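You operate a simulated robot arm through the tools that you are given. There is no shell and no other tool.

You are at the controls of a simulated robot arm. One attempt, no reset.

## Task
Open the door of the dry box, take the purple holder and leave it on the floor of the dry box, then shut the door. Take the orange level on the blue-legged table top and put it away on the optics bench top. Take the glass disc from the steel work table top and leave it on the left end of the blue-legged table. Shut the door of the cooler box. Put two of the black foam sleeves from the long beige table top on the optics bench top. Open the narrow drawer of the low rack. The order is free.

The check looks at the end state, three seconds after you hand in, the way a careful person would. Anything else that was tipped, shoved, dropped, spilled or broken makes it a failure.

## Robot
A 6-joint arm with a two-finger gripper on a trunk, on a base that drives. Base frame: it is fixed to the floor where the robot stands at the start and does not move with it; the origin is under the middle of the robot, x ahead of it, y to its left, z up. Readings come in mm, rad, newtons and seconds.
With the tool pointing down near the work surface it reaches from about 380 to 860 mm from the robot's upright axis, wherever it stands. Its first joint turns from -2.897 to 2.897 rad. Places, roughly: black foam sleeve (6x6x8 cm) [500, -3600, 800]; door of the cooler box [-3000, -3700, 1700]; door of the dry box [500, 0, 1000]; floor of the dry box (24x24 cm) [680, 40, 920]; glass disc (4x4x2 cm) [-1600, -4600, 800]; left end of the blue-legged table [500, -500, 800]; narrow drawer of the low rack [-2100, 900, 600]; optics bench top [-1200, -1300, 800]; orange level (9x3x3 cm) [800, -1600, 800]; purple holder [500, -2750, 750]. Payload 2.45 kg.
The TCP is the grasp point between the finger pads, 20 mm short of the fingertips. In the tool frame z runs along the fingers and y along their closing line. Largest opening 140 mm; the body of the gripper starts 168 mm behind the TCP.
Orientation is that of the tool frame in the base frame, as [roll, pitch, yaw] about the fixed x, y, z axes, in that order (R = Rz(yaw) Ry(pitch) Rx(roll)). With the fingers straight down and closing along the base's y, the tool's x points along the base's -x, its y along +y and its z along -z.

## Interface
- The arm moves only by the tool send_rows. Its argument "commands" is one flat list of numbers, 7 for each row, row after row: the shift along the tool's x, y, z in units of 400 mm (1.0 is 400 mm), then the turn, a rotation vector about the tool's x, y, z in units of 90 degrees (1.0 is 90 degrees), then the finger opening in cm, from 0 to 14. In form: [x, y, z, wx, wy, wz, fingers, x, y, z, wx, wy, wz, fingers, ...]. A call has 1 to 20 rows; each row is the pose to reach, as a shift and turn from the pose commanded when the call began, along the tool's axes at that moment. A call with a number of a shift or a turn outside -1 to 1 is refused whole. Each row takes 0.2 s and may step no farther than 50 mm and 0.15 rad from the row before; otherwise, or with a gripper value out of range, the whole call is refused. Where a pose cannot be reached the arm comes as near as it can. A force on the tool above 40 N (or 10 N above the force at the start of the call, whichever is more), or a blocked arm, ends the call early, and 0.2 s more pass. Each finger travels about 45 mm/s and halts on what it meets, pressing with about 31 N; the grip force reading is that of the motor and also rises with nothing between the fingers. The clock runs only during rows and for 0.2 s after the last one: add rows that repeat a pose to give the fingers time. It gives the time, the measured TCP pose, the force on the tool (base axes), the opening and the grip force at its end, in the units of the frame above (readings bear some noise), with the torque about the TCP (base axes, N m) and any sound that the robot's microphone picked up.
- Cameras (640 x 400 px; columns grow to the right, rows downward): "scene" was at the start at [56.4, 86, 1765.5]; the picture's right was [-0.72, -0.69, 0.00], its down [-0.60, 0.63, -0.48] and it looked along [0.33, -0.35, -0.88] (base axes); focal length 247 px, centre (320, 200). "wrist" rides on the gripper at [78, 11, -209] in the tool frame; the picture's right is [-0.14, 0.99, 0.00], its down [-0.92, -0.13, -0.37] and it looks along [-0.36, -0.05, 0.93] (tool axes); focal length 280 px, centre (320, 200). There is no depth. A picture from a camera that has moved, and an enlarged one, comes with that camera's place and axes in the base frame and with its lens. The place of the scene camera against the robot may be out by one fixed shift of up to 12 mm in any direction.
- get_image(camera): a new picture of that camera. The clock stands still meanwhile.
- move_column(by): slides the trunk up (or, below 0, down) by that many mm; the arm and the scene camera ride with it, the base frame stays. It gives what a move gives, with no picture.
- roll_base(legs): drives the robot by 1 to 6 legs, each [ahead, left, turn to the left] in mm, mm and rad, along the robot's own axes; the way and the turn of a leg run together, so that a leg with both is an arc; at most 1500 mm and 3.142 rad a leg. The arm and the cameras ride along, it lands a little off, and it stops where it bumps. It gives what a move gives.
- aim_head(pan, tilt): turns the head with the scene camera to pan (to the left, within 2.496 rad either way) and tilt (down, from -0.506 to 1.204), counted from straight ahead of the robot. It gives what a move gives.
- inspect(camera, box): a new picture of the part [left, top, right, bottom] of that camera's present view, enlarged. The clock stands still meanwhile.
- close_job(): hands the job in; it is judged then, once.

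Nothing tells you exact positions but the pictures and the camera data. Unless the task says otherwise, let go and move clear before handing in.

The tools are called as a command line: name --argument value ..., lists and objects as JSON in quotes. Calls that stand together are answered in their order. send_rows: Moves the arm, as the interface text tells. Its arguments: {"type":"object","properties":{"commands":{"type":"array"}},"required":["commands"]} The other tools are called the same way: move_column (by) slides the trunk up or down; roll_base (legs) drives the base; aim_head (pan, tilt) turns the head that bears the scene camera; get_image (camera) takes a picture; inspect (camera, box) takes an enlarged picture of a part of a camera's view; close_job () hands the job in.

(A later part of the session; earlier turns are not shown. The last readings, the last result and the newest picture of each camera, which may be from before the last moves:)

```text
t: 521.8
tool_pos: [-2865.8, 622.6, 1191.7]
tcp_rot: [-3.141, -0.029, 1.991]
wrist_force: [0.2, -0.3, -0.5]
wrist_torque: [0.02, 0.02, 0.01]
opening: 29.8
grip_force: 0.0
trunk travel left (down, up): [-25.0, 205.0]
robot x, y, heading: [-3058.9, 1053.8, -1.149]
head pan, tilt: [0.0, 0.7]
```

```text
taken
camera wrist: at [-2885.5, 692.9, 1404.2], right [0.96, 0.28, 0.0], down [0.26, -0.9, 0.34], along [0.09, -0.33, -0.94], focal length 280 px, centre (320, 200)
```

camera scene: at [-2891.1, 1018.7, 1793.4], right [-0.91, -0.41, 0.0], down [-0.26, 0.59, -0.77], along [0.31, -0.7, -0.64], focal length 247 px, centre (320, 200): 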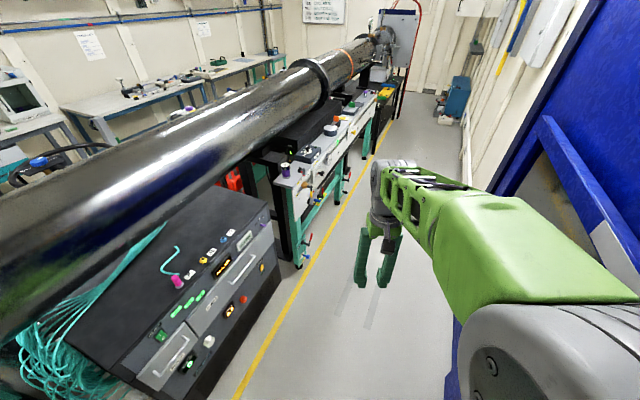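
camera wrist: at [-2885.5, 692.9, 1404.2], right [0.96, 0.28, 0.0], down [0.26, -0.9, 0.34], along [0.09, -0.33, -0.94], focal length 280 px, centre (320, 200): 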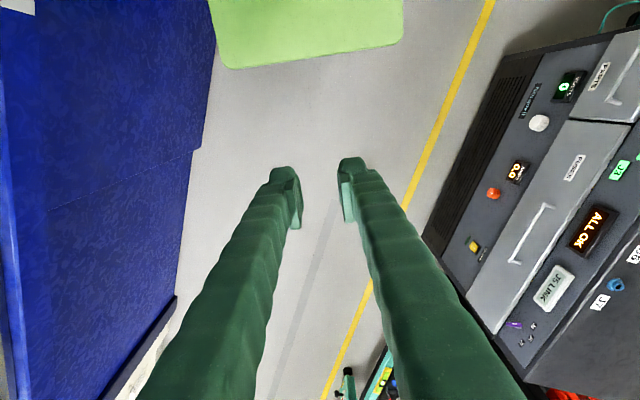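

The base touched the blue wall while turning, so I'll move away from it first and then finish the turn.

roll_base --legs '[[86, 192, 0], [0, 0, 1.15]]'

get_image --camera "scene"

get_image --camera "wrist"

```text
t: 527.0
tool_pos: [-2375.2, 1052.7, 1191.8]
tcp_rot: [-3.141, -0.027, 3.136]
wrist_force: [0.0, -0.3, 0.1]
wrist_torque: [-0.01, 0.01, -0.02]
opening: 29.9
grip_force: 0.1
trunk travel left (down, up): [-25.0, 205.0]
robot x, y, heading: [-2849.3, 1051.9, -0.005]
head pan, tilt: [0.0, 0.7]
```

```text
taken
camera scene: at [-2752.7, 1187.8, 1793.3], right [0.0, -1.0, 0.0], down [-0.64, 0.0, -0.76], along [0.76, 0.0, -0.64], focal length 247 px, centre (320, 200)
```

scene: 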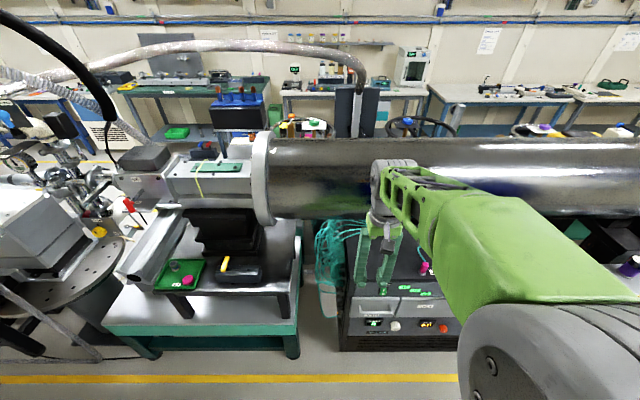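

```text
taken
camera wrist: at [-2448.4, 1064.2, 1404.2], right [0.14, 0.99, 0.0], down [0.93, -0.13, 0.34], along [0.34, -0.05, -0.94], focal length 280 px, centre (320, 200)
```

wrist: 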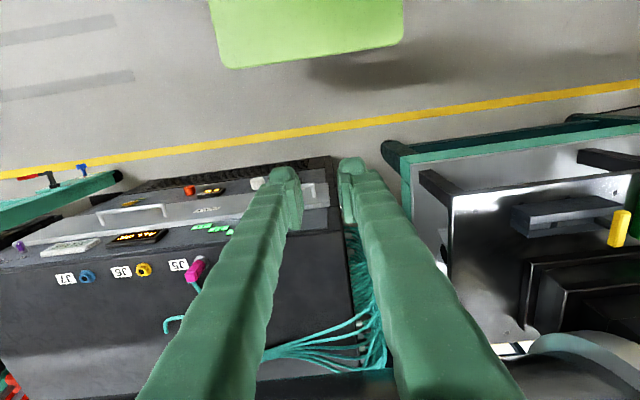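

I face the rack now. I'll enlarge the rack's front and also check the dry box in the background.

inspect --camera "scene" --box '[330, 230, 480, 370]'

inspect --camera "wrist" --box '[0, 140, 340, 300]'

inspect --camera "scene" --box '[370, 30, 460, 120]'

```text
2.86 times, centred on (405, 300) of scene
camera zoom: at [-2752.7, 1187.8, 1793.3], right [0.0, -1.0, 0.0], down [-0.64, 0.0, -0.76], along [0.76, 0.0, -0.64], focal length 707 px, centre (77, -86)
```

zoom: 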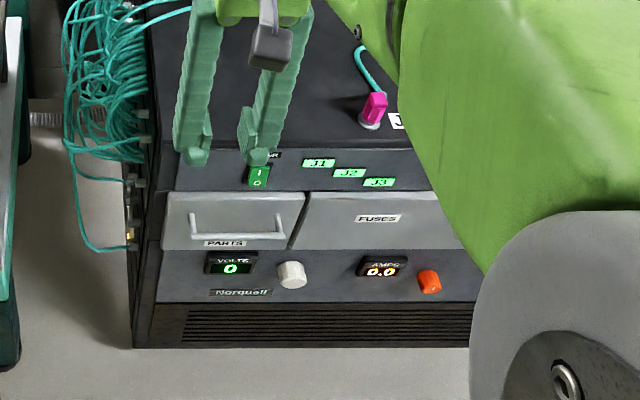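

```text
1.88 times, centred on (170, 220) of wrist
camera zoom: at [-2448.4, 1064.2, 1404.2], right [0.14, 0.99, 0.0], down [0.93, -0.13, 0.34], along [0.34, -0.05, -0.94], focal length 528 px, centre (602, 162)
```

zoom: 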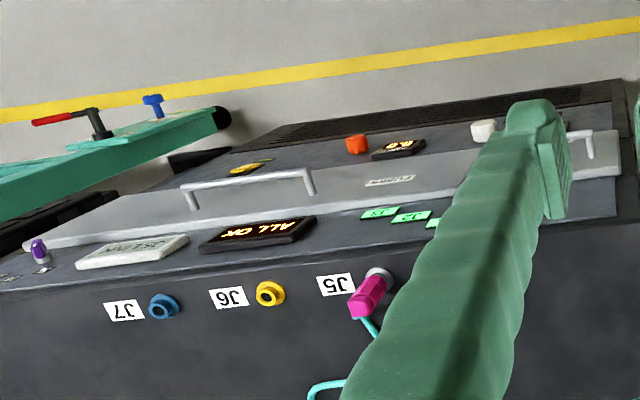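

```text
4.44 times, centred on (415, 75) of scene
camera zoom: at [-2752.7, 1187.8, 1793.3], right [0.0, -1.0, 0.0], down [-0.64, 0.0, -0.76], along [0.76, 0.0, -0.64], focal length 1099 px, centre (-102, 756)
```

zoom: 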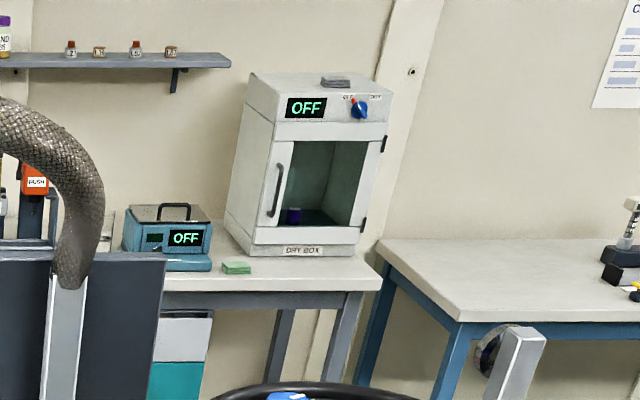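

The drawers are PARTS (narrow, left) and FUSES (wide). The dry box in the background is shut with the holder inside. For the PARTS handle I'll hook one finger behind the horizontal bar from above; first I line up with it.

roll_base --legs '[[-101, -122, 0.005]]'

send_rows --commands '[-0.0286, 0, 0.0436, 0, -0.0172, 0.0909, 6, -0.0573, 0, 0.0873, 0, -0.0172, 0.1818, 8, -0.0859, 0, 0.1309, 0, -0.0172, 0.2727, 10, -0.1145, 0, 0.1745, 0, -0.0172, 0.3636, 12, -0.1432, 0, 0.2182, 0, -0.0172, 0.4545, 14, -0.1718, 0, 0.2618, 0, -0.0172, 0.5454, 14, -0.2005, 0, 0.3055, 0, -0.0172, 0.6363, 14, -0.2291, 0, 0.3491, 0, -0.0172, 0.7272, 14, -0.2577, 0, 0.3927, 0, -0.0172, 0.8181, 14, -0.2864, 0, 0.4364, 0, -0.0172, 0.909, 14, -0.315, 0, 0.48, 0, -0.0172, 1.0, 14]'

get_image --camera "wrist"

get_image --camera "scene"

```text
t: 528.7
tool_pos: [-2476.5, 933.9, 1192.5]
tcp_rot: [-3.141, -0.028, -3.139]
wrist_force: [-0.2, 0.0, 0.3]
wrist_torque: [0.03, -0.02, -0.02]
opening: 30.0
grip_force: 0.1
trunk travel left (down, up): [-25.0, 205.0]
robot x, y, heading: [-2949.6, 933.5, -0.0]
head pan, tilt: [0.0, 0.7]
```

```text
t: 531.1
tool_pos: [-2355.4, 934.4, 997.1]
tcp_rot: [-3.133, 0.02, 1.57]
wrist_force: [-0.5, -0.5, -0.1]
wrist_torque: [0.04, 0.0, -0.01]
opening: 140.2
grip_force: 0.1
trunk travel left (down, up): [-25.0, 205.0]
robot x, y, heading: [-2950.0, 933.2, 0.002]
head pan, tilt: [0.0, 0.7]
```

```text
taken
camera wrist: at [-2342.4, 1016.3, 1204.9], right [0.99, -0.14, -0.01], down [-0.12, -0.91, 0.39], along [-0.06, -0.38, -0.92], focal length 280 px, centre (320, 200)
```

wrist: 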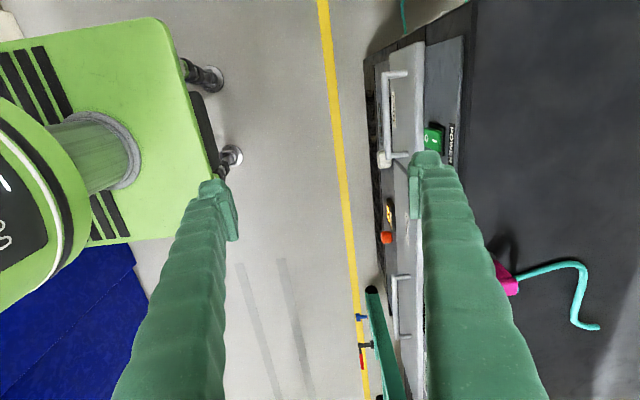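

```text
taken
camera scene: at [-2853.2, 1066.8, 1793.3], right [0.0, -1.0, 0.0], down [-0.64, 0.0, -0.76], along [0.76, 0.0, -0.64], focal length 247 px, centre (320, 200)
```

scene: 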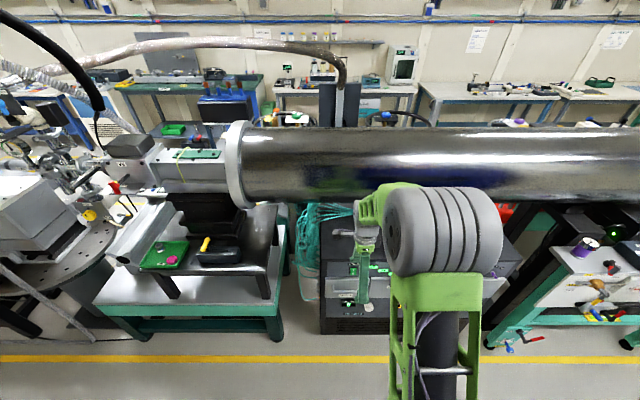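

inspect --camera "wrist" --box '[350, 30, 470, 200]'

```text
2.35 times, centred on (410, 115) of wrist
camera zoom: at [-2342.4, 1016.3, 1204.9], right [0.99, -0.14, -0.01], down [-0.12, -0.91, 0.39], along [-0.06, -0.38, -0.92], focal length 660 px, centre (108, 400)
```

zoom: 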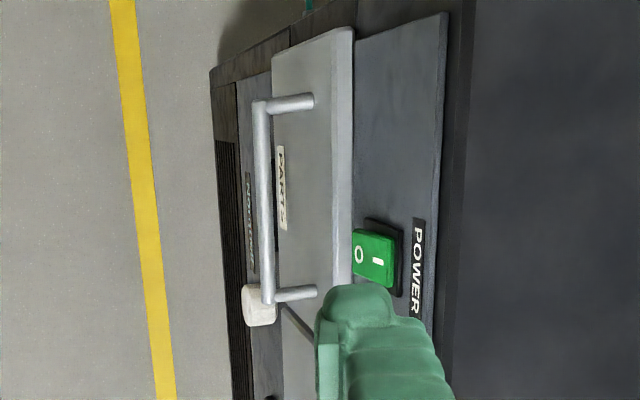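

The bar is at x≈-2245, z≈721, about 35 mm off the drawer face; the green POWER switch is nearby at y≈933, so I'll come down at y≈980, well clear of it.

send_rows --commands '[0.057, 0.06, 0, 0, 0.0127, 0, 14, 0.114, 0.12, 0, 0, 0.0127, 0, 14, 0.114, 0.1335, 0.08, 0, 0.0127, 0, 14, 0.114, 0.1335, 0.18, 0, 0.0127, 0, 14]'

get_image --camera "wrist"

```text
t: 532.1
tool_pos: [-2301.6, 978.3, 923.2]
tcp_rot: [-3.132, -0.003, 1.573]
wrist_force: [0.5, 0.6, -0.3]
wrist_torque: [0.03, 0.05, -0.01]
opening: 139.9
grip_force: 0.1
trunk travel left (down, up): [-25.0, 205.0]
robot x, y, heading: [-2948.2, 930.6, 0.002]
head pan, tilt: [0.0, 0.7]
```

```text
taken
camera wrist: at [-2289.4, 1057.0, 1132.9], right [0.99, -0.14, -0.01], down [-0.12, -0.92, 0.37], along [-0.06, -0.36, -0.93], focal length 280 px, centre (320, 200)
```

wrist: 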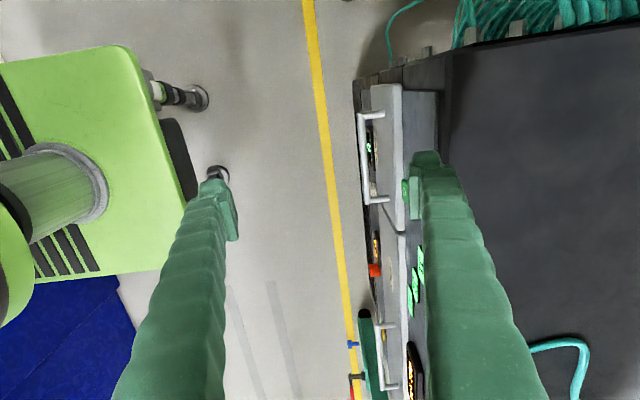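

Finger and bar are visible. I'll shift 2 mm towards the rack and descend to just above the bar.

send_rows --commands '[0.004, 0.006, 0.1, 0, 0, 0, 14, 0.004, 0.006, 0.2, 0, 0, 0, 14, 0.004, 0.006, 0.3, 0, 0, 0, 14, 0.004, 0.006, 0.37, 0, 0, 0, 14]'

get_image --camera "wrist"

inspect --camera "wrist" --box '[330, 80, 490, 250]'

```text
t: 533.1
tool_pos: [-2301.9, 981.4, 774.9]
tcp_rot: [-3.131, 0.001, 1.572]
wrist_force: [-0.1, 0.1, -0.4]
wrist_torque: [0.0, 0.04, 0.0]
opening: 139.9
grip_force: 0.1
trunk travel left (down, up): [-25.0, 205.0]
robot x, y, heading: [-2947.2, 935.7, -0.003]
head pan, tilt: [0.0, 0.7]
```

```text
taken
camera wrist: at [-2289.4, 1058.7, 984.9], right [0.99, -0.14, -0.01], down [-0.12, -0.92, 0.37], along [-0.06, -0.36, -0.93], focal length 280 px, centre (320, 200)
```

wrist: 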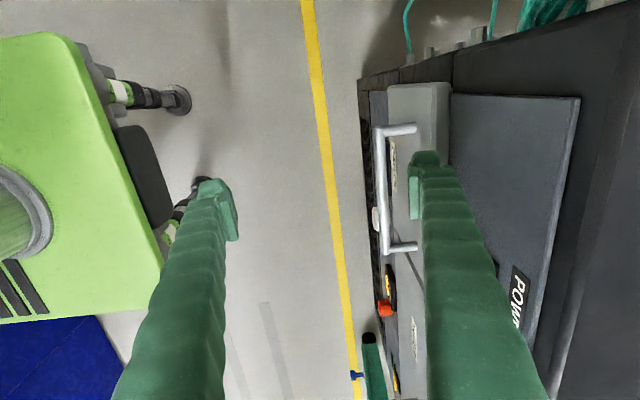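

```text
2.35 times, centred on (410, 165) of wrist
camera zoom: at [-2289.4, 1058.7, 984.9], right [0.99, -0.14, -0.01], down [-0.12, -0.92, 0.37], along [-0.06, -0.36, -0.93], focal length 660 px, centre (108, 282)
```

zoom: 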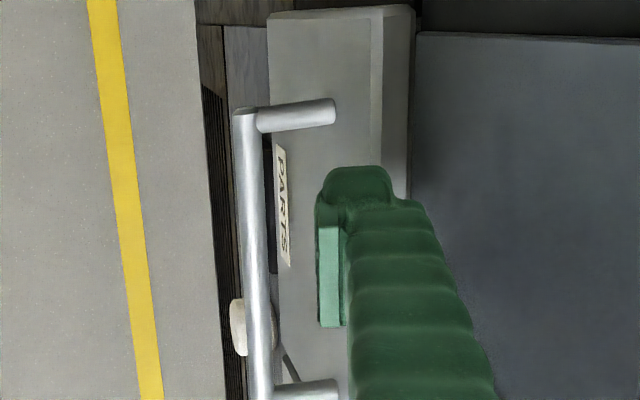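

The finger will pass between the bar and the drawer face with about 6 and 10 mm to spare. I'll descend behind the bar.

send_rows --commands '[0, 0.005, 0.05, 0, 0, 0, 14, 0, 0.005, 0.1, 0, 0, 0, 14, 0, 0.005, 0.15, 0, 0, 0, 14]'

inspect --camera "wrist" --box '[330, 80, 490, 250]'

```text
t: 533.9
tool_pos: [-2300.6, 981.0, 715.0]
tcp_rot: [-3.132, -0.002, 1.573]
wrist_force: [-0.9, -0.1, -0.1]
wrist_torque: [0.01, -0.03, -0.01]
opening: 139.8
grip_force: 0.1
trunk travel left (down, up): [-25.0, 205.0]
robot x, y, heading: [-2949.4, 934.3, -0.003]
head pan, tilt: [0.0, 0.7]
```

```text
2.35 times, centred on (410, 165) of wrist
camera zoom: at [-2287.9, 1058.1, 924.7], right [0.99, -0.14, -0.01], down [-0.12, -0.92, 0.37], along [-0.06, -0.36, -0.93], focal length 660 px, centre (108, 282)
```

zoom: 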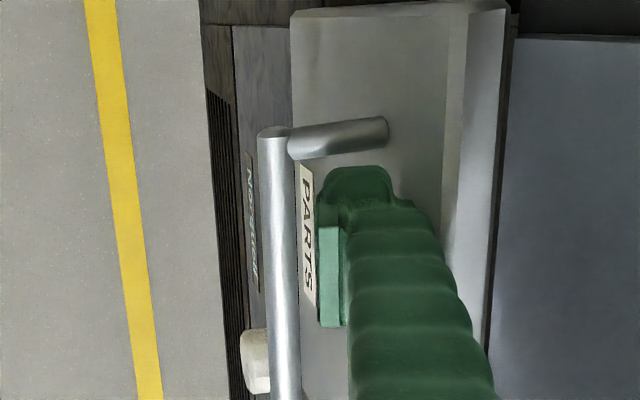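

The finger is hooked behind the bar. I'll pull gently by 40 mm and check.

send_rows --commands '[0, -0.025, 0, 0, 0, 0, 14, 0, -0.05, 0, 0, 0, 0, 14, 0, -0.075, 0, 0, 0, 0, 14, 0, -0.1, 0, 0, 0, 0, 14]'

inspect --camera "wrist" --box '[310, 60, 510, 270]'

```text
t: 534.9
tool_pos: [-2340.3, 981.4, 718.0]
tcp_rot: [-3.134, -0.001, 1.571]
wrist_force: [0.5, -1.3, 12.8]
wrist_torque: [0.15, -1.03, -0.04]
opening: 140.4
grip_force: 0.0
trunk travel left (down, up): [-25.0, 205.0]
robot x, y, heading: [-2950.1, 936.2, -0.004]
head pan, tilt: [0.0, 0.7]
```

```text
1.90 times, centred on (410, 165) of wrist
camera zoom: at [-2328.5, 1058.0, 926.6], right [0.99, -0.14, -0.01], down [-0.12, -0.92, 0.37], along [-0.06, -0.36, -0.93], focal length 534 px, centre (149, 267)
```

zoom: 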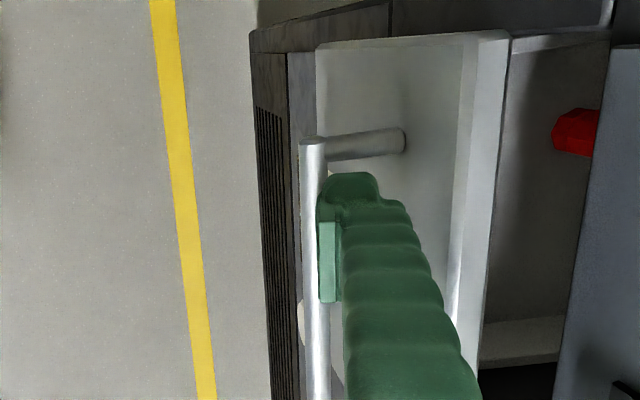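

The drawer is sliding out. I'll continue pulling.

send_rows --commands '[0, -0.05, 0, 0, 0, 0, 14, 0, -0.1, 0, 0, 0, 0, 14, 0, -0.15, 0, 0, 0, 0, 14, 0, -0.2, 0, 0, 0, 0, 14, 0, -0.25, 0, 0, 0, 0, 14]'

get_image --camera "wrist"

```text
t: 536.1
tool_pos: [-2442.9, 980.7, 716.8]
tcp_rot: [-3.129, -0.001, 1.576]
wrist_force: [-1.0, 4.2, 14.7]
wrist_torque: [0.19, -1.07, 0.34]
opening: 139.9
grip_force: 0.1
trunk travel left (down, up): [-25.0, 205.0]
robot x, y, heading: [-2948.6, 934.8, 0.004]
head pan, tilt: [0.0, 0.7]
```

```text
taken
camera wrist: at [-2429.7, 1057.9, 926.8], right [0.99, -0.13, -0.01], down [-0.12, -0.92, 0.37], along [-0.06, -0.36, -0.93], focal length 280 px, centre (320, 200)
```

wrist: 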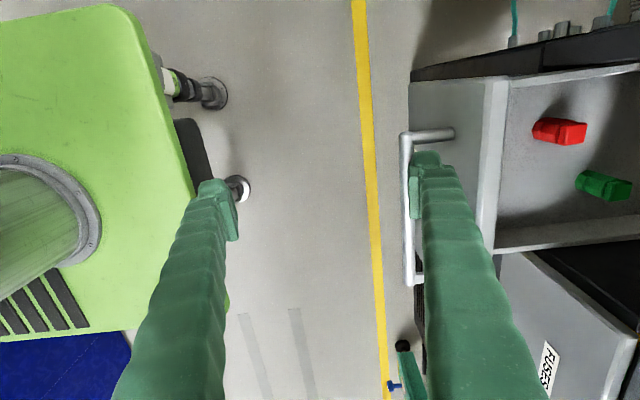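

Drawer out by about 140 mm, with red and green parts inside. Another 90 mm.

send_rows --commands '[0, -0.05, 0, 0, 0, 0, 14, 0, -0.1, 0, 0, 0, 0, 14, 0, -0.15, 0, 0, 0, 0, 14, 0, -0.2, 0, 0, 0, 0, 14, 0, -0.23, 0, 0, 0, 0, 14]'

get_image --camera "wrist"

```text
t: 537.3
tool_pos: [-2533.1, 978.2, 717.3]
tcp_rot: [-3.129, -0.003, 1.572]
wrist_force: [0.2, 0.0, 4.7]
wrist_torque: [0.03, -0.32, -0.15]
opening: 140.1
grip_force: 0.1
trunk travel left (down, up): [-25.0, 205.0]
robot x, y, heading: [-2948.6, 932.4, 0.003]
head pan, tilt: [0.0, 0.7]
```

```text
taken
camera wrist: at [-2520.9, 1057.2, 927.5], right [0.99, -0.14, -0.01], down [-0.12, -0.92, 0.37], along [-0.06, -0.36, -0.93], focal length 280 px, centre (320, 200)
```

wrist: 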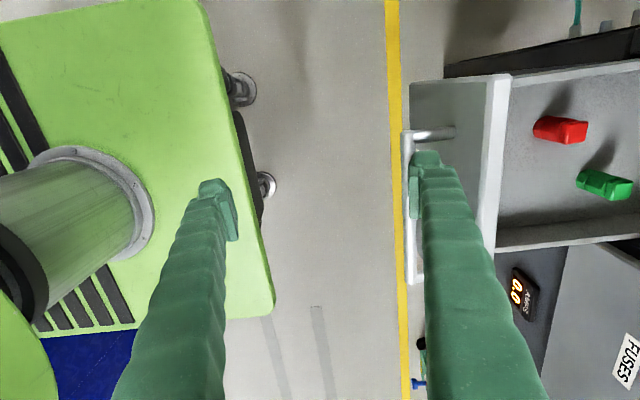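

Out about 232 mm. I'll try a bit further to see if there's an end stop.

send_rows --commands '[0, -0.025, 0, 0, 0, 0, 14, 0, -0.05, 0, 0, 0, 0, 14, 0, -0.075, 0, 0, 0, 0, 14]'

get_image --camera "wrist"

```text
t: 538.1
tool_pos: [-2563.3, 979.7, 718.6]
tcp_rot: [-3.131, -0.001, 1.572]
wrist_force: [0.6, -0.2, 0.3]
wrist_torque: [-0.05, 0.01, 0.01]
opening: 139.7
grip_force: 0.2
trunk travel left (down, up): [-25.0, 205.0]
robot x, y, heading: [-2950.5, 932.5, 0.007]
head pan, tilt: [0.0, 0.7]
```

```text
taken
camera wrist: at [-2550.5, 1057.4, 928.2], right [0.99, -0.14, -0.01], down [-0.12, -0.92, 0.37], along [-0.06, -0.36, -0.93], focal length 280 px, centre (320, 200)
```

wrist: 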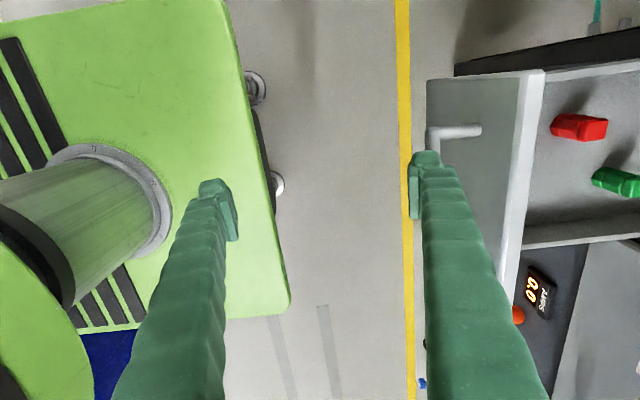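

The finger slipped over the bar near the end (the bar sits a little lower than I took it); the drawer is about 233 mm out. I'll re-hook deeper and test whether it goes further.

send_rows --commands '[0, 0, -0.08, 0, 0, 0, 14, 0, 0, -0.16, 0, 0, 0, 14, 0, 0.05, -0.16, 0, 0, 0, 14, 0, 0.09, -0.16, 0, 0, 0, 14, 0, 0.09, -0.1, 0, 0, 0, 14, 0, 0.09, -0.06, 0, 0, 0, 14]'

get_image --camera "wrist"

inspect --camera "wrist" --box '[360, 80, 520, 250]'

```text
t: 539.5
tool_pos: [-2525.6, 980.4, 742.7]
tcp_rot: [-3.136, -0.002, 1.573]
wrist_force: [-0.7, -1.1, 18.8]
wrist_torque: [-0.26, -1.75, -0.19]
opening: 139.8
grip_force: 0.0
trunk travel left (down, up): [-25.0, 205.0]
robot x, y, heading: [-2948.3, 930.4, 0.005]
head pan, tilt: [0.0, 0.7]
```

```text
taken
camera wrist: at [-2513.9, 1057.8, 952.9], right [0.99, -0.14, -0.01], down [-0.12, -0.92, 0.37], along [-0.06, -0.36, -0.93], focal length 280 px, centre (320, 200)
```

wrist: 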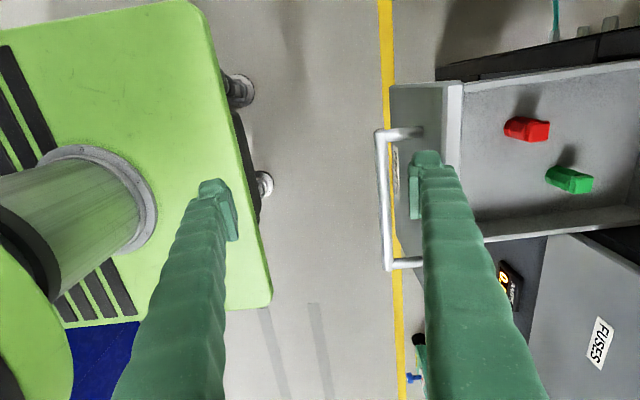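

```text
2.35 times, centred on (440, 165) of wrist
camera zoom: at [-2513.9, 1057.8, 952.9], right [0.99, -0.14, -0.01], down [-0.12, -0.92, 0.37], along [-0.06, -0.36, -0.93], focal length 660 px, centre (38, 282)
```

zoom: 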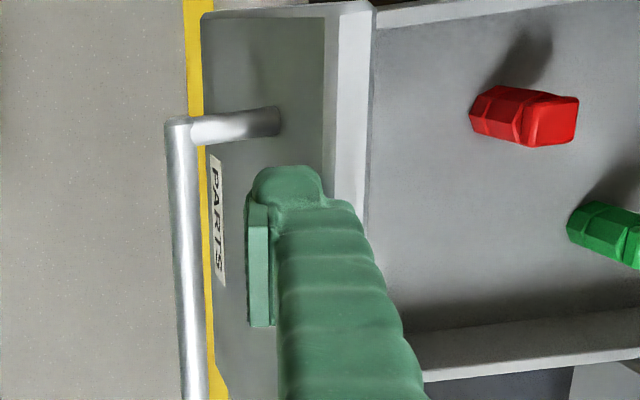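

send_rows --commands '[0, 0, 0, 0, 0, 0, 14, 0, 0, 0, 0, 0, 0, 14]'

get_image --camera "scene"

```text
t: 540.1
tool_pos: [-2527.2, 980.8, 741.8]
tcp_rot: [-3.129, -0.001, 1.572]
wrist_force: [0.7, 0.1, -0.4]
wrist_torque: [0.01, -0.06, 0.05]
opening: 139.8
grip_force: 0.1
trunk travel left (down, up): [-25.0, 205.0]
robot x, y, heading: [-2948.1, 934.7, 0.003]
head pan, tilt: [0.0, 0.7]
```

```text
taken
camera scene: at [-2853.9, 1066.8, 1793.3], right [0.0, -1.0, 0.0], down [-0.64, 0.0, -0.77], along [0.77, 0.0, -0.64], focal length 247 px, centre (320, 200)
```

scene: 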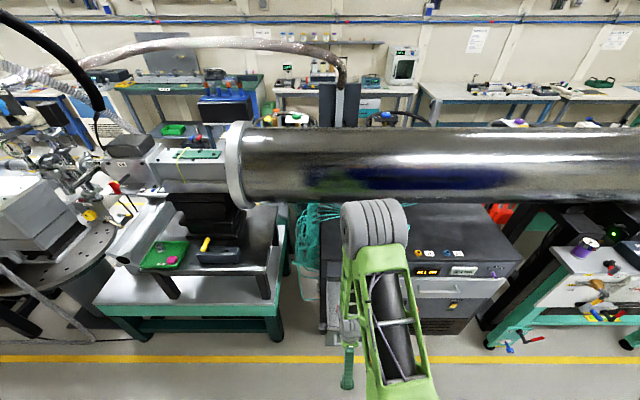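

send_rows --commands '[0, 0, 0.04, 0, 0, 0, 14, 0, 0, 0.08, 0, 0, 0, 14, 0, 0, 0.115, 0, 0, 0, 14]'

inspect --camera "wrist" --box '[350, 80, 510, 250]'

```text
t: 540.9
tool_pos: [-2526.9, 980.3, 696.5]
tcp_rot: [-3.132, -0.002, 1.572]
wrist_force: [0.3, 0.2, -0.8]
wrist_torque: [-0.01, -0.02, 0.03]
opening: 139.9
grip_force: 0.1
trunk travel left (down, up): [-25.0, 205.0]
robot x, y, heading: [-2951.6, 934.2, 0.005]
head pan, tilt: [0.0, 0.7]
```

```text
2.35 times, centred on (430, 165) of wrist
camera zoom: at [-2513.6, 1057.7, 905.3], right [0.99, -0.14, -0.01], down [-0.12, -0.92, 0.37], along [-0.06, -0.36, -0.93], focal length 660 px, centre (61, 282)
```

zoom: 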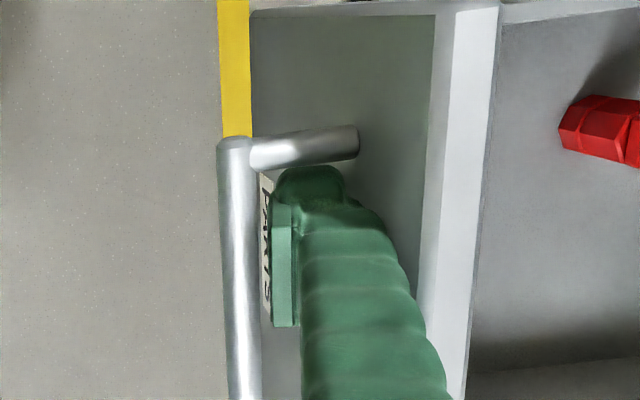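

Hooked deeper now. I'll pull gently.

send_rows --commands '[0, -0.025, 0, 0, 0, 0, 14, 0, -0.05, 0, 0, 0, 0, 14, 0, -0.075, 0, 0, 0, 0, 14]'

inspect --camera "wrist" --box '[350, 80, 510, 250]'

```text
t: 541.7
tool_pos: [-2558.3, 980.7, 696.3]
tcp_rot: [-3.13, 0.0, 1.573]
wrist_force: [1.2, 0.5, 0.4]
wrist_torque: [0.0, -0.01, 0.01]
opening: 139.9
grip_force: 0.0
trunk travel left (down, up): [-25.0, 205.0]
robot x, y, heading: [-2950.1, 932.1, -0.0]
head pan, tilt: [0.0, 0.7]
```

```text
2.35 times, centred on (430, 165) of wrist
camera zoom: at [-2544.4, 1058.0, 906.1], right [0.99, -0.14, -0.01], down [-0.12, -0.92, 0.37], along [-0.06, -0.36, -0.93], focal length 660 px, centre (61, 282)
```

zoom: 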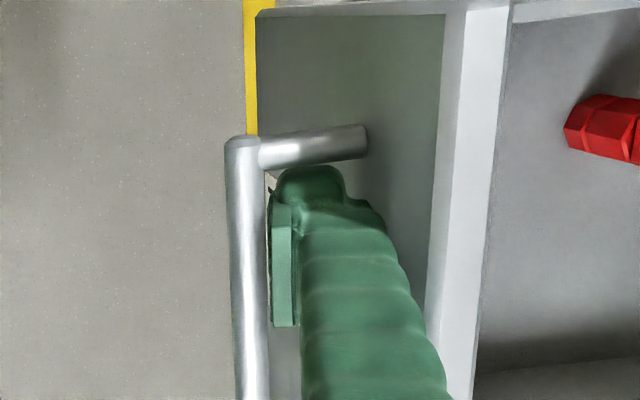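

The drawer followed another 27 mm with no end stop. I'll back the base up a little and take one more hook-and-pull so it is well open.

send_rows --commands '[0, 0.015, -0.05, 0, 0, 0, 14, 0, 0.015, -0.16, 0, 0, 0, 14, 0, 0.015, -0.27, 0, 0, 0, 14, 0, 0.015, -0.38, 0, 0, 0, 14, 0, 0.015, -0.45, 0, 0, 0, 14]'

roll_base --legs '[[-85, 0, 0]]'

get_image --camera "wrist"

```text
t: 542.9
tool_pos: [-2549.5, 978.4, 876.2]
tcp_rot: [-3.129, -0.003, 1.573]
wrist_force: [-0.7, -0.7, -2.1]
wrist_torque: [-0.02, -0.03, -0.01]
opening: 140.0
grip_force: 0.1
trunk travel left (down, up): [-25.0, 205.0]
robot x, y, heading: [-2949.2, 931.5, 0.006]
head pan, tilt: [0.0, 0.7]
```

```text
t: 544.0
tool_pos: [-2634.4, 979.4, 875.8]
tcp_rot: [-3.131, -0.002, 1.575]
wrist_force: [-0.2, -0.1, -0.4]
wrist_torque: [0.01, -0.03, 0.02]
opening: 140.0
grip_force: 0.0
trunk travel left (down, up): [-25.0, 205.0]
robot x, y, heading: [-3034.6, 934.6, 0.002]
head pan, tilt: [0.0, 0.7]
```

```text
taken
camera wrist: at [-2622.6, 1057.0, 1086.2], right [0.99, -0.13, -0.01], down [-0.12, -0.92, 0.37], along [-0.06, -0.36, -0.93], focal length 280 px, centre (320, 200)
```

wrist: 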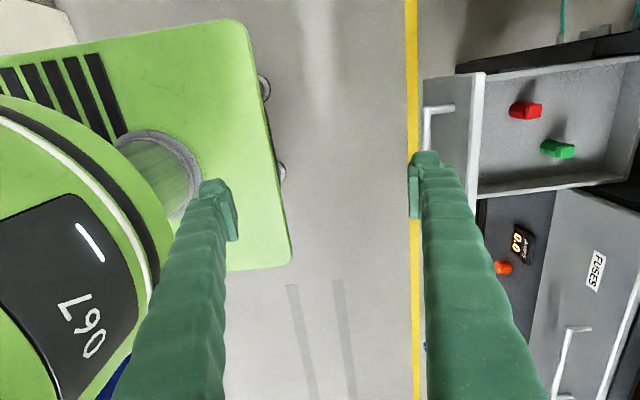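

The drawer's back wall is now level with the rack front, so it is fully open. I'll raise the arm, restore the carry pose, and strafe away along the back aisle towards the cooler box.

send_rows --commands '[0, 0, -0.1, 0, 0, 0, 14, 0, 0, -0.2, 0, 0, -0.0909, 12, 0, 0, -0.3, 0, 0, -0.1818, 10, -0.02, 0.02, -0.4, 0, 0, -0.2727, 8, -0.04, 0.04, -0.48, 0, 0, -0.3636, 6, -0.055, 0.06, -0.55, 0, 0, -0.4545, 5, -0.07, 0.08, -0.61, 0, 0, -0.5454, 5, -0.085, 0.1, -0.67, 0, 0, -0.6363, 5, -0.095, 0.12, -0.72, 0, 0, -0.7272, 5, -0.105, 0.135, -0.76, 0, 0, -0.8181, 5, -0.1125, 0.15, -0.7875, 0, 0, -0.909, 5, -0.1125, 0.15, -0.7875, 0, 0, -1.0, 5]'

aim_head --pan -1.5 --tilt 0.3

get_image --camera "scene"

```text
t: 546.5
tool_pos: [-2570.9, 934.8, 1190.4]
tcp_rot: [3.139, -0.009, -3.137]
wrist_force: [-0.5, 0.8, -1.3]
wrist_torque: [-0.01, -0.04, -0.03]
opening: 49.8
grip_force: 0.1
trunk travel left (down, up): [-25.0, 205.0]
robot x, y, heading: [-3037.0, 931.5, 0.004]
head pan, tilt: [0.0, 0.7]
```

```text
t: 548.1
tool_pos: [-2570.1, 933.3, 1190.8]
tcp_rot: [3.141, -0.012, -3.138]
wrist_force: [-0.2, -0.2, 0.6]
wrist_torque: [0.0, 0.0, 0.01]
opening: 50.1
grip_force: 0.1
trunk travel left (down, up): [-25.0, 205.0]
robot x, y, heading: [-3036.4, 932.9, 0.002]
head pan, tilt: [-1.499, 0.3]
```

```text
taken
camera scene: at [-3016.7, 973.4, 1829.5], right [-1.0, -0.07, 0.0], down [-0.02, 0.29, -0.96], along [0.07, -0.95, -0.3], focal length 247 px, centre (320, 200)
```

scene: 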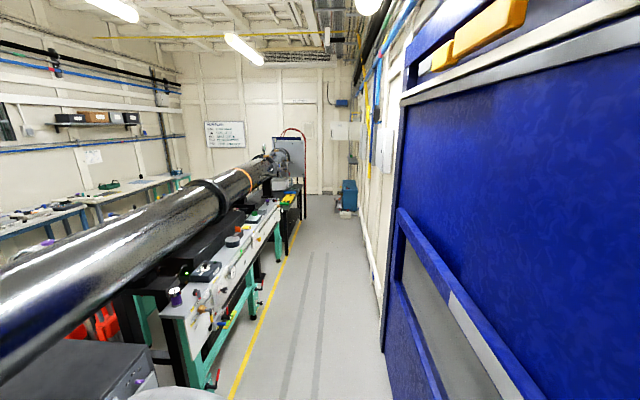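

The back aisle is clear ahead. I'll strafe down it.

roll_base --legs '[[0, -450, 0], [180, -900, 0], [0, -1400, 0]]'

aim_head --pan -1.9 --tilt 0.15

get_image --camera "scene"

```text
t: 572.6
tool_pos: [-2384.3, -1829.0, 1191.9]
tcp_rot: [3.141, -0.01, 3.139]
wrist_force: [0.2, -0.7, 0.9]
wrist_torque: [-0.01, -0.02, 0.01]
opening: 49.8
grip_force: 0.0
trunk travel left (down, up): [-25.0, 205.0]
robot x, y, heading: [-2849.1, -1830.3, -0.001]
head pan, tilt: [-1.499, 0.3]
```

```text
t: 573.5
tool_pos: [-2385.0, -1827.7, 1190.2]
tcp_rot: [3.14, -0.01, 3.141]
wrist_force: [-0.1, -0.4, -0.8]
wrist_torque: [0.01, 0.0, 0.01]
opening: 50.0
grip_force: 0.0
trunk travel left (down, up): [-25.0, 205.0]
robot x, y, heading: [-2850.5, -1831.0, -0.002]
head pan, tilt: [-1.901, 0.15]
```

```text
taken
camera scene: at [-2866.9, -1780.8, 1843.4], right [-0.95, 0.32, 0.0], down [0.05, 0.14, -0.99], along [-0.32, -0.94, -0.15], focal length 247 px, centre (320, 200)
```

scene: 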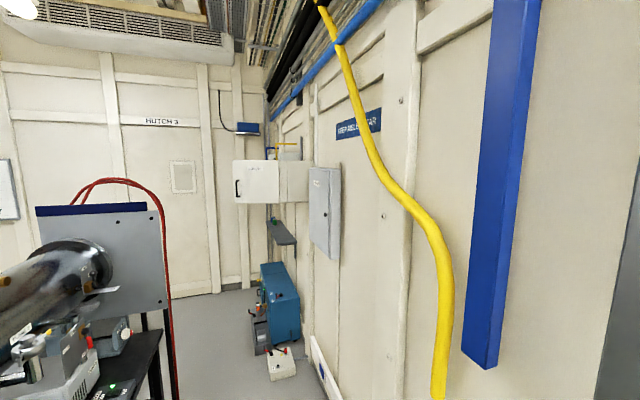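

I see the cooler box on the wall with its door standing open. Enlarging it.

inspect --camera "scene" --box '[210, 120, 360, 280]'

```text
2.50 times, centred on (285, 200) of scene
camera zoom: at [-2866.9, -1780.8, 1843.4], right [-0.95, 0.32, 0.0], down [0.05, 0.14, -0.99], along [-0.32, -0.94, -0.15], focal length 618 px, centre (408, 200)
```

zoom: 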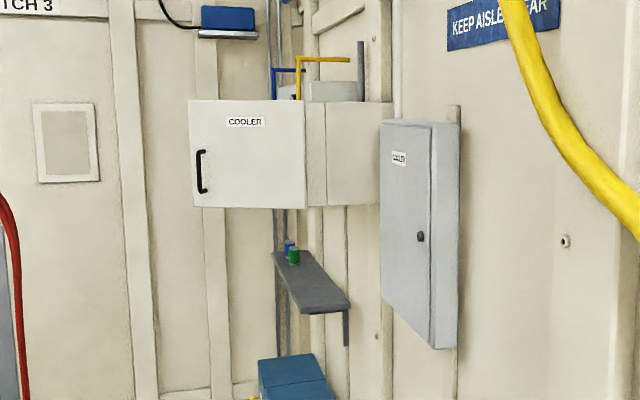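

The cooler door is hinged on its near side at about (-3190, -3700) and stands open 90°, z 1540–1860. I'll raise the trunk, drive closer and face it.

move_column --by 195

roll_base --legs '[[-20, -1060, 0], [0, 0, -1.57]]'

aim_head --pan -0.2 --tilt 0.2

get_image --camera "scene"

```text
t: 575.6
tool_pos: [-2385.1, -1827.7, 1385.3]
tcp_rot: [3.14, -0.01, 3.14]
wrist_force: [-0.6, 0.1, -0.3]
wrist_torque: [0.06, 0.03, 0.02]
opening: 50.0
grip_force: 0.1
trunk travel left (down, up): [-220.0, 10.0]
robot x, y, heading: [-2852.1, -1826.1, -0.0]
head pan, tilt: [-1.901, 0.15]
```

```text
t: 589.1
tool_pos: [-2860.5, -3361.1, 1386.1]
tcp_rot: [3.139, -0.011, 1.58]
wrist_force: [-0.8, 0.9, 0.4]
wrist_torque: [0.0, 0.01, 0.01]
opening: 50.0
grip_force: 0.1
trunk travel left (down, up): [-220.0, 10.0]
robot x, y, heading: [-2864.0, -2895.8, -1.558]
head pan, tilt: [-1.901, 0.15]
```

```text
t: 590.9
tool_pos: [-2863.4, -3361.0, 1386.0]
tcp_rot: [3.14, -0.01, 1.578]
wrist_force: [-0.5, -0.1, -0.7]
wrist_torque: [0.06, 0.0, -0.04]
opening: 50.0
grip_force: 0.0
trunk travel left (down, up): [-220.0, 10.0]
robot x, y, heading: [-2864.4, -2897.7, -1.565]
head pan, tilt: [-0.201, 0.201]
```

```text
taken
camera scene: at [-2742.0, -3004.8, 2033.8], right [-0.98, 0.19, 0.0], down [0.04, 0.2, -0.98], along [-0.19, -0.96, -0.2], focal length 247 px, centre (320, 200)
```

scene: 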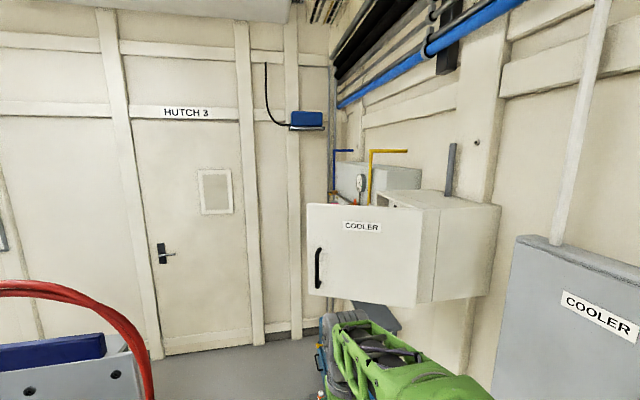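

The door is open about 70°, hinge near (-3181, -3645), spanning z 1560–1850. I'll bring the closed fingers up in front of its outer face near the free edge.

send_rows --commands '[-0.0839, 0, -0.0407, 0, -0.05, 0, 3, -0.1679, 0, -0.0814, 0, -0.1, 0, 1, -0.2518, 0, -0.1221, 0, -0.15, 0, 0, -0.3357, 0, -0.1629, 0, -0.2, 0, 0, -0.4196, 0, -0.2036, 0, -0.25, 0, 0, -0.5036, 0, -0.2443, 0, -0.3, 0, 0, -0.5875, 0, -0.285, 0, -0.35, 0, 0]'

send_rows --commands '[-0.054, -0.018, -0.0492, 0, -0.0752, 0, 0, -0.108, -0.036, -0.0984, 0, -0.1504, 0, 0, -0.162, -0.054, -0.1476, 0, -0.2256, 0, 0, -0.216, -0.072, -0.1968, 0, -0.3008, 0, 0, -0.27, -0.09, -0.246, 0, -0.376, 0, 0]'

get_image --camera "wrist"

get_image --camera "scene"

```text
t: 592.5
tool_pos: [-2860.3, -3598.9, 1496.2]
tcp_rot: [3.14, 0.541, 1.58]
wrist_force: [0.0, 0.5, 0.1]
wrist_torque: [0.04, 0.02, 0.02]
opening: 0.2
grip_force: 30.0
trunk travel left (down, up): [-220.0, 10.0]
robot x, y, heading: [-2861.8, -2900.2, -1.558]
head pan, tilt: [-0.201, 0.201]
```

```text
t: 593.7
tool_pos: [-2897.6, -3639.8, 1637.1]
tcp_rot: [3.138, 1.131, 1.574]
wrist_force: [-0.3, -0.3, 0.5]
wrist_torque: [0.04, 0.0, 0.0]
opening: 0.3
grip_force: 29.3
trunk travel left (down, up): [-220.0, 10.0]
robot x, y, heading: [-2867.9, -2898.9, -1.566]
head pan, tilt: [-0.201, 0.201]
```

```text
taken
camera wrist: at [-2888.2, -3417.7, 1656.7], right [0.99, -0.05, 0.13], down [-0.13, -0.06, 0.99], along [-0.04, -1.0, -0.06], focal length 280 px, centre (320, 200)
```

wrist: 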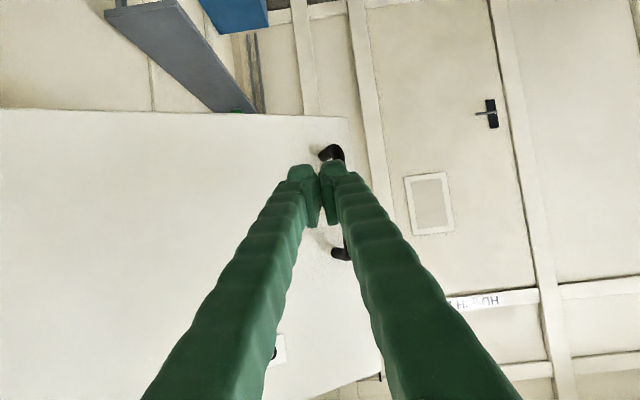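

```text
taken
camera scene: at [-2742.3, -3004.3, 2033.8], right [-0.98, 0.19, 0.0], down [0.04, 0.2, -0.98], along [-0.19, -0.96, -0.2], focal length 247 px, centre (320, 200)
```

scene: 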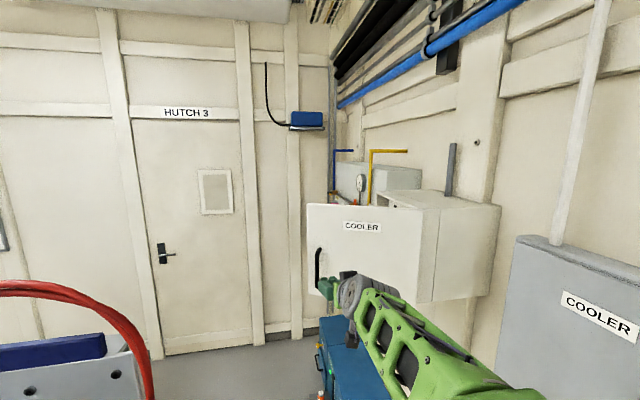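

The finger is just in front of the handle. I'll shift slightly to the flat part of the door and push it along its arc.

send_rows --commands '[-0.0213, -0.075, 0.0452, 0, 0, 0, 0, -0.0714, -0.106, 0.1515, 0, 0, 0, 0, -0.0927, -0.1285, 0.1967, 0, 0, 0, 0, -0.114, -0.1535, 0.242, 0, 0, 0, 0, -0.1343, -0.1835, 0.285, 0, 0, 0, 0, -0.1535, -0.2185, 0.3257, 0, 0, 0, 0, -0.1705, -0.256, 0.3618, 0, 0, 0, 0, -0.1865, -0.296, 0.3958, 0, 0, 0, 0, -0.2014, -0.341, 0.4274, 0, 0, 0, 0, -0.2142, -0.3885, 0.4546, 0, 0, 0, 0]'

get_image --camera "wrist"

get_image --camera "scene"

```text
t: 595.9
tool_pos: [-3052.3, -3843.1, 1636.3]
tcp_rot: [3.135, 1.129, 1.574]
wrist_force: [-0.5, -0.8, -0.5]
wrist_torque: [-0.03, 0.01, 0.03]
opening: 0.1
grip_force: 29.6
trunk travel left (down, up): [-220.0, 10.0]
robot x, y, heading: [-2867.9, -2896.6, -1.565]
head pan, tilt: [-0.201, 0.201]
```

```text
taken
camera wrist: at [-3042.9, -3621.6, 1655.6], right [0.99, -0.05, 0.13], down [-0.13, -0.06, 0.99], along [-0.04, -1.0, -0.07], focal length 280 px, centre (320, 200)
```

wrist: 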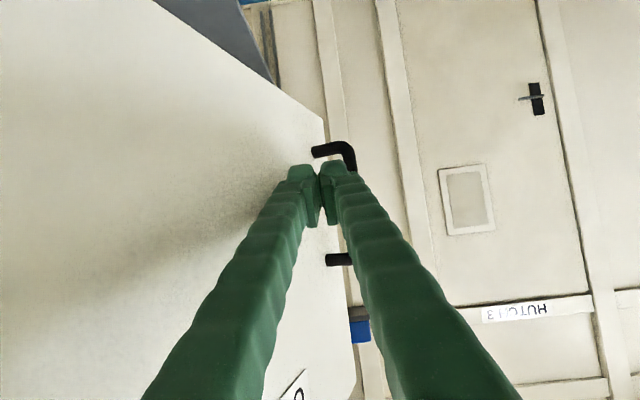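

```text
taken
camera scene: at [-2743.0, -3005.8, 2033.7], right [-0.98, 0.19, 0.0], down [0.04, 0.2, -0.98], along [-0.19, -0.96, -0.2], focal length 247 px, centre (320, 200)
```

scene: 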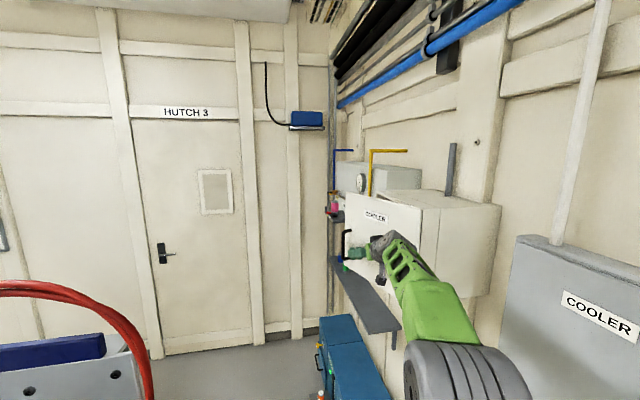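

The door is down to roughly 45°. For the rest I'll retract and come closer with the tool pointing straight down, which can sweep it fully shut without the gripper body fouling.

send_rows --commands '[0.0426, 0.025, -0.0905, 0, 0, 0, 0, 0.0853, 0.05, -0.181, 0, 0, 0, 0, 0.1279, 0.075, -0.2715, 0, 0, 0, 0, 0.1705, 0.1, -0.362, 0, 0, 0, 0]'

send_rows --commands '[0.0677, 0.0633, -0.0068, 0, 0.0627, 0, 0, 0.1353, 0.1267, -0.0136, 0, 0.1253, 0, 0, 0.203, 0.19, -0.0204, 0, 0.188, 0, 0, 0.2707, 0.2533, -0.0272, 0, 0.2507, 0, 0, 0.3383, 0.3167, -0.034, 0, 0.3133, 0, 0, 0.406, 0.38, -0.0408, 0, 0.376, 0, 0]'

send_rows --commands '[0.0931, 0, -0.01, 0, 0.0491, 0, 0, 0.1863, 0, -0.02, 0, 0.0983, 0, 0, 0.2794, 0, -0.03, 0, 0.1474, 0, 0, 0.3726, 0, -0.04, 0, 0.1966, 0, 0, 0.4657, 0, -0.05, 0, 0.2457, 0, 0, 0.5589, 0, -0.06, 0, 0.2949, 0, 0, 0.652, 0, -0.07, 0, 0.344, 0, 0]'

get_image --camera "scene"

```text
t: 596.9
tool_pos: [-3011.0, -3680.2, 1637.6]
tcp_rot: [3.137, 1.13, 1.574]
wrist_force: [0.5, 0.3, 0.2]
wrist_torque: [-0.02, 0.0, -0.03]
opening: 0.2
grip_force: 29.1
trunk travel left (down, up): [-220.0, 10.0]
robot x, y, heading: [-2867.8, -2897.4, -1.559]
head pan, tilt: [-0.201, 0.201]
```

```text
t: 598.3
tool_pos: [-2859.8, -3598.0, 1495.4]
tcp_rot: [3.141, 0.537, 1.578]
wrist_force: [-1.2, -1.2, 0.2]
wrist_torque: [0.04, 0.01, -0.03]
opening: 0.4
grip_force: 29.5
trunk travel left (down, up): [-220.0, 10.0]
robot x, y, heading: [-2865.4, -2899.6, -1.564]
head pan, tilt: [-0.201, 0.201]
```

```text
t: 599.9
tool_pos: [-2861.2, -3358.8, 1387.0]
tcp_rot: [-3.141, 0.0, 1.578]
wrist_force: [0.0, -0.5, 0.0]
wrist_torque: [0.0, 0.0, 0.0]
opening: 0.0
grip_force: 29.6
trunk travel left (down, up): [-220.0, 10.0]
robot x, y, heading: [-2864.9, -2896.2, -1.563]
head pan, tilt: [-0.201, 0.201]
```

```text
taken
camera scene: at [-2742.0, -3004.5, 2033.8], right [-0.98, 0.19, 0.0], down [0.04, 0.2, -0.98], along [-0.19, -0.96, -0.2], focal length 247 px, centre (320, 200)
```

scene: 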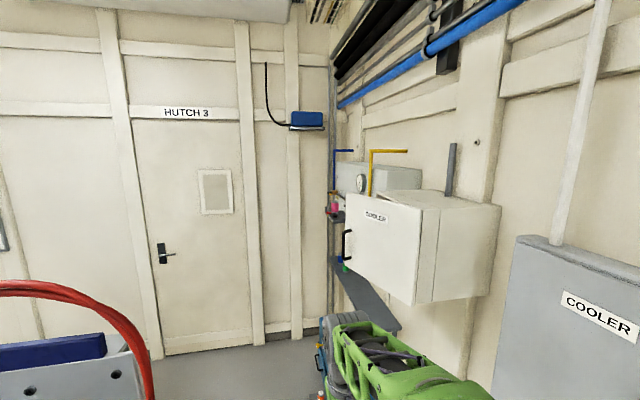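

inspect --camera "scene" --box '[320, 160, 520, 330]'

```text
2.35 times, centred on (420, 245) of scene
camera zoom: at [-2742.0, -3004.5, 2033.8], right [-0.98, 0.19, 0.0], down [0.04, 0.2, -0.98], along [-0.19, -0.96, -0.2], focal length 582 px, centre (85, 94)
```

zoom: 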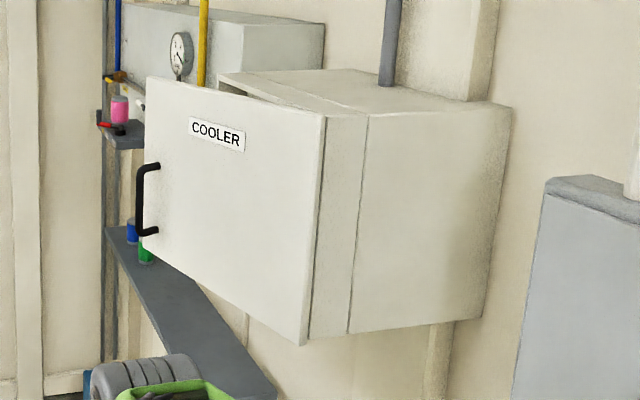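

The door is about 28° open now. I'll drive closer, raise the tool and turn it so the wrist camera is on the side away from the door.

roll_base --legs '[[520, 0, 0]]'

send_rows --commands '[0, 0, -0.0461, 0, 0, 0.0909, 0, 0, 0, -0.0923, 0, 0, 0.1818, 0, 0, 0, -0.1384, 0, 0, 0.2727, 0, 0, 0, -0.1845, 0, 0, 0.3636, 0, 0, 0, -0.2307, 0, 0, 0.4545, 0, 0, 0, -0.2768, 0, 0, 0.5454, 0, 0, 0, -0.323, 0, 0, 0.6363, 0, 0, 0, -0.3691, 0, 0, 0.7272, 0, 0, 0, -0.4152, 0, 0, 0.8181, 0, 0, 0, -0.4614, 0, 0, 0.909, 0, 0, 0, -0.5075, 0, 0, 1.0, 0]'

get_image --camera "scene"

get_image --camera "wrist"

```text
t: 602.9
tool_pos: [-2854.3, -3876.1, 1387.0]
tcp_rot: [3.139, -0.001, 1.582]
wrist_force: [0.0, 0.6, 0.8]
wrist_torque: [0.04, 0.02, 0.01]
opening: 0.1
grip_force: 29.6
trunk travel left (down, up): [-220.0, 10.0]
robot x, y, heading: [-2861.2, -3412.6, -1.559]
head pan, tilt: [-0.201, 0.201]
```

```text
t: 605.3
tool_pos: [-2854.9, -3875.3, 1589.7]
tcp_rot: [-3.139, -0.001, 0.012]
wrist_force: [0.1, -0.8, 0.3]
wrist_torque: [-0.04, -0.04, 0.01]
opening: 0.1
grip_force: 29.8
trunk travel left (down, up): [-220.0, 10.0]
robot x, y, heading: [-2858.7, -3414.7, -1.562]
head pan, tilt: [-0.201, 0.201]
```

```text
taken
camera scene: at [-2736.1, -3520.2, 2033.8], right [-0.98, 0.19, 0.0], down [0.04, 0.2, -0.98], along [-0.18, -0.96, -0.2], focal length 247 px, centre (320, 200)
```

scene: 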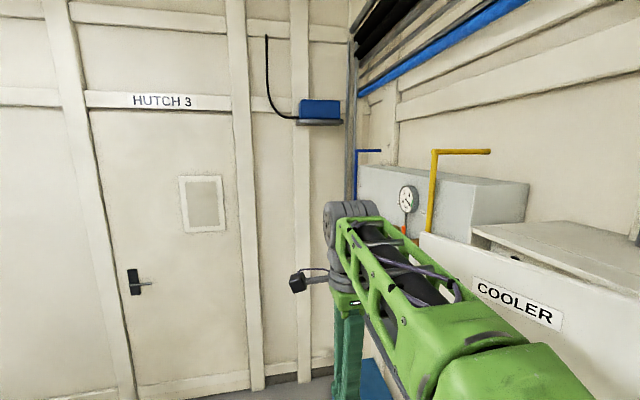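

```text
taken
camera wrist: at [-2776.8, -3886.0, 1800.8], right [-0.13, -0.99, 0.0], down [-0.92, 0.12, 0.37], along [-0.36, 0.05, -0.93], focal length 280 px, centre (320, 200)
```

wrist: 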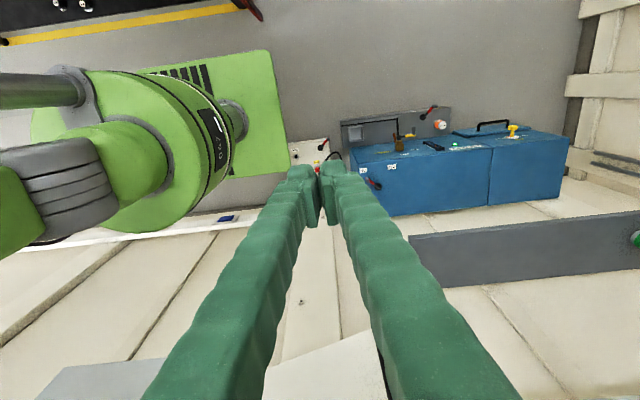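

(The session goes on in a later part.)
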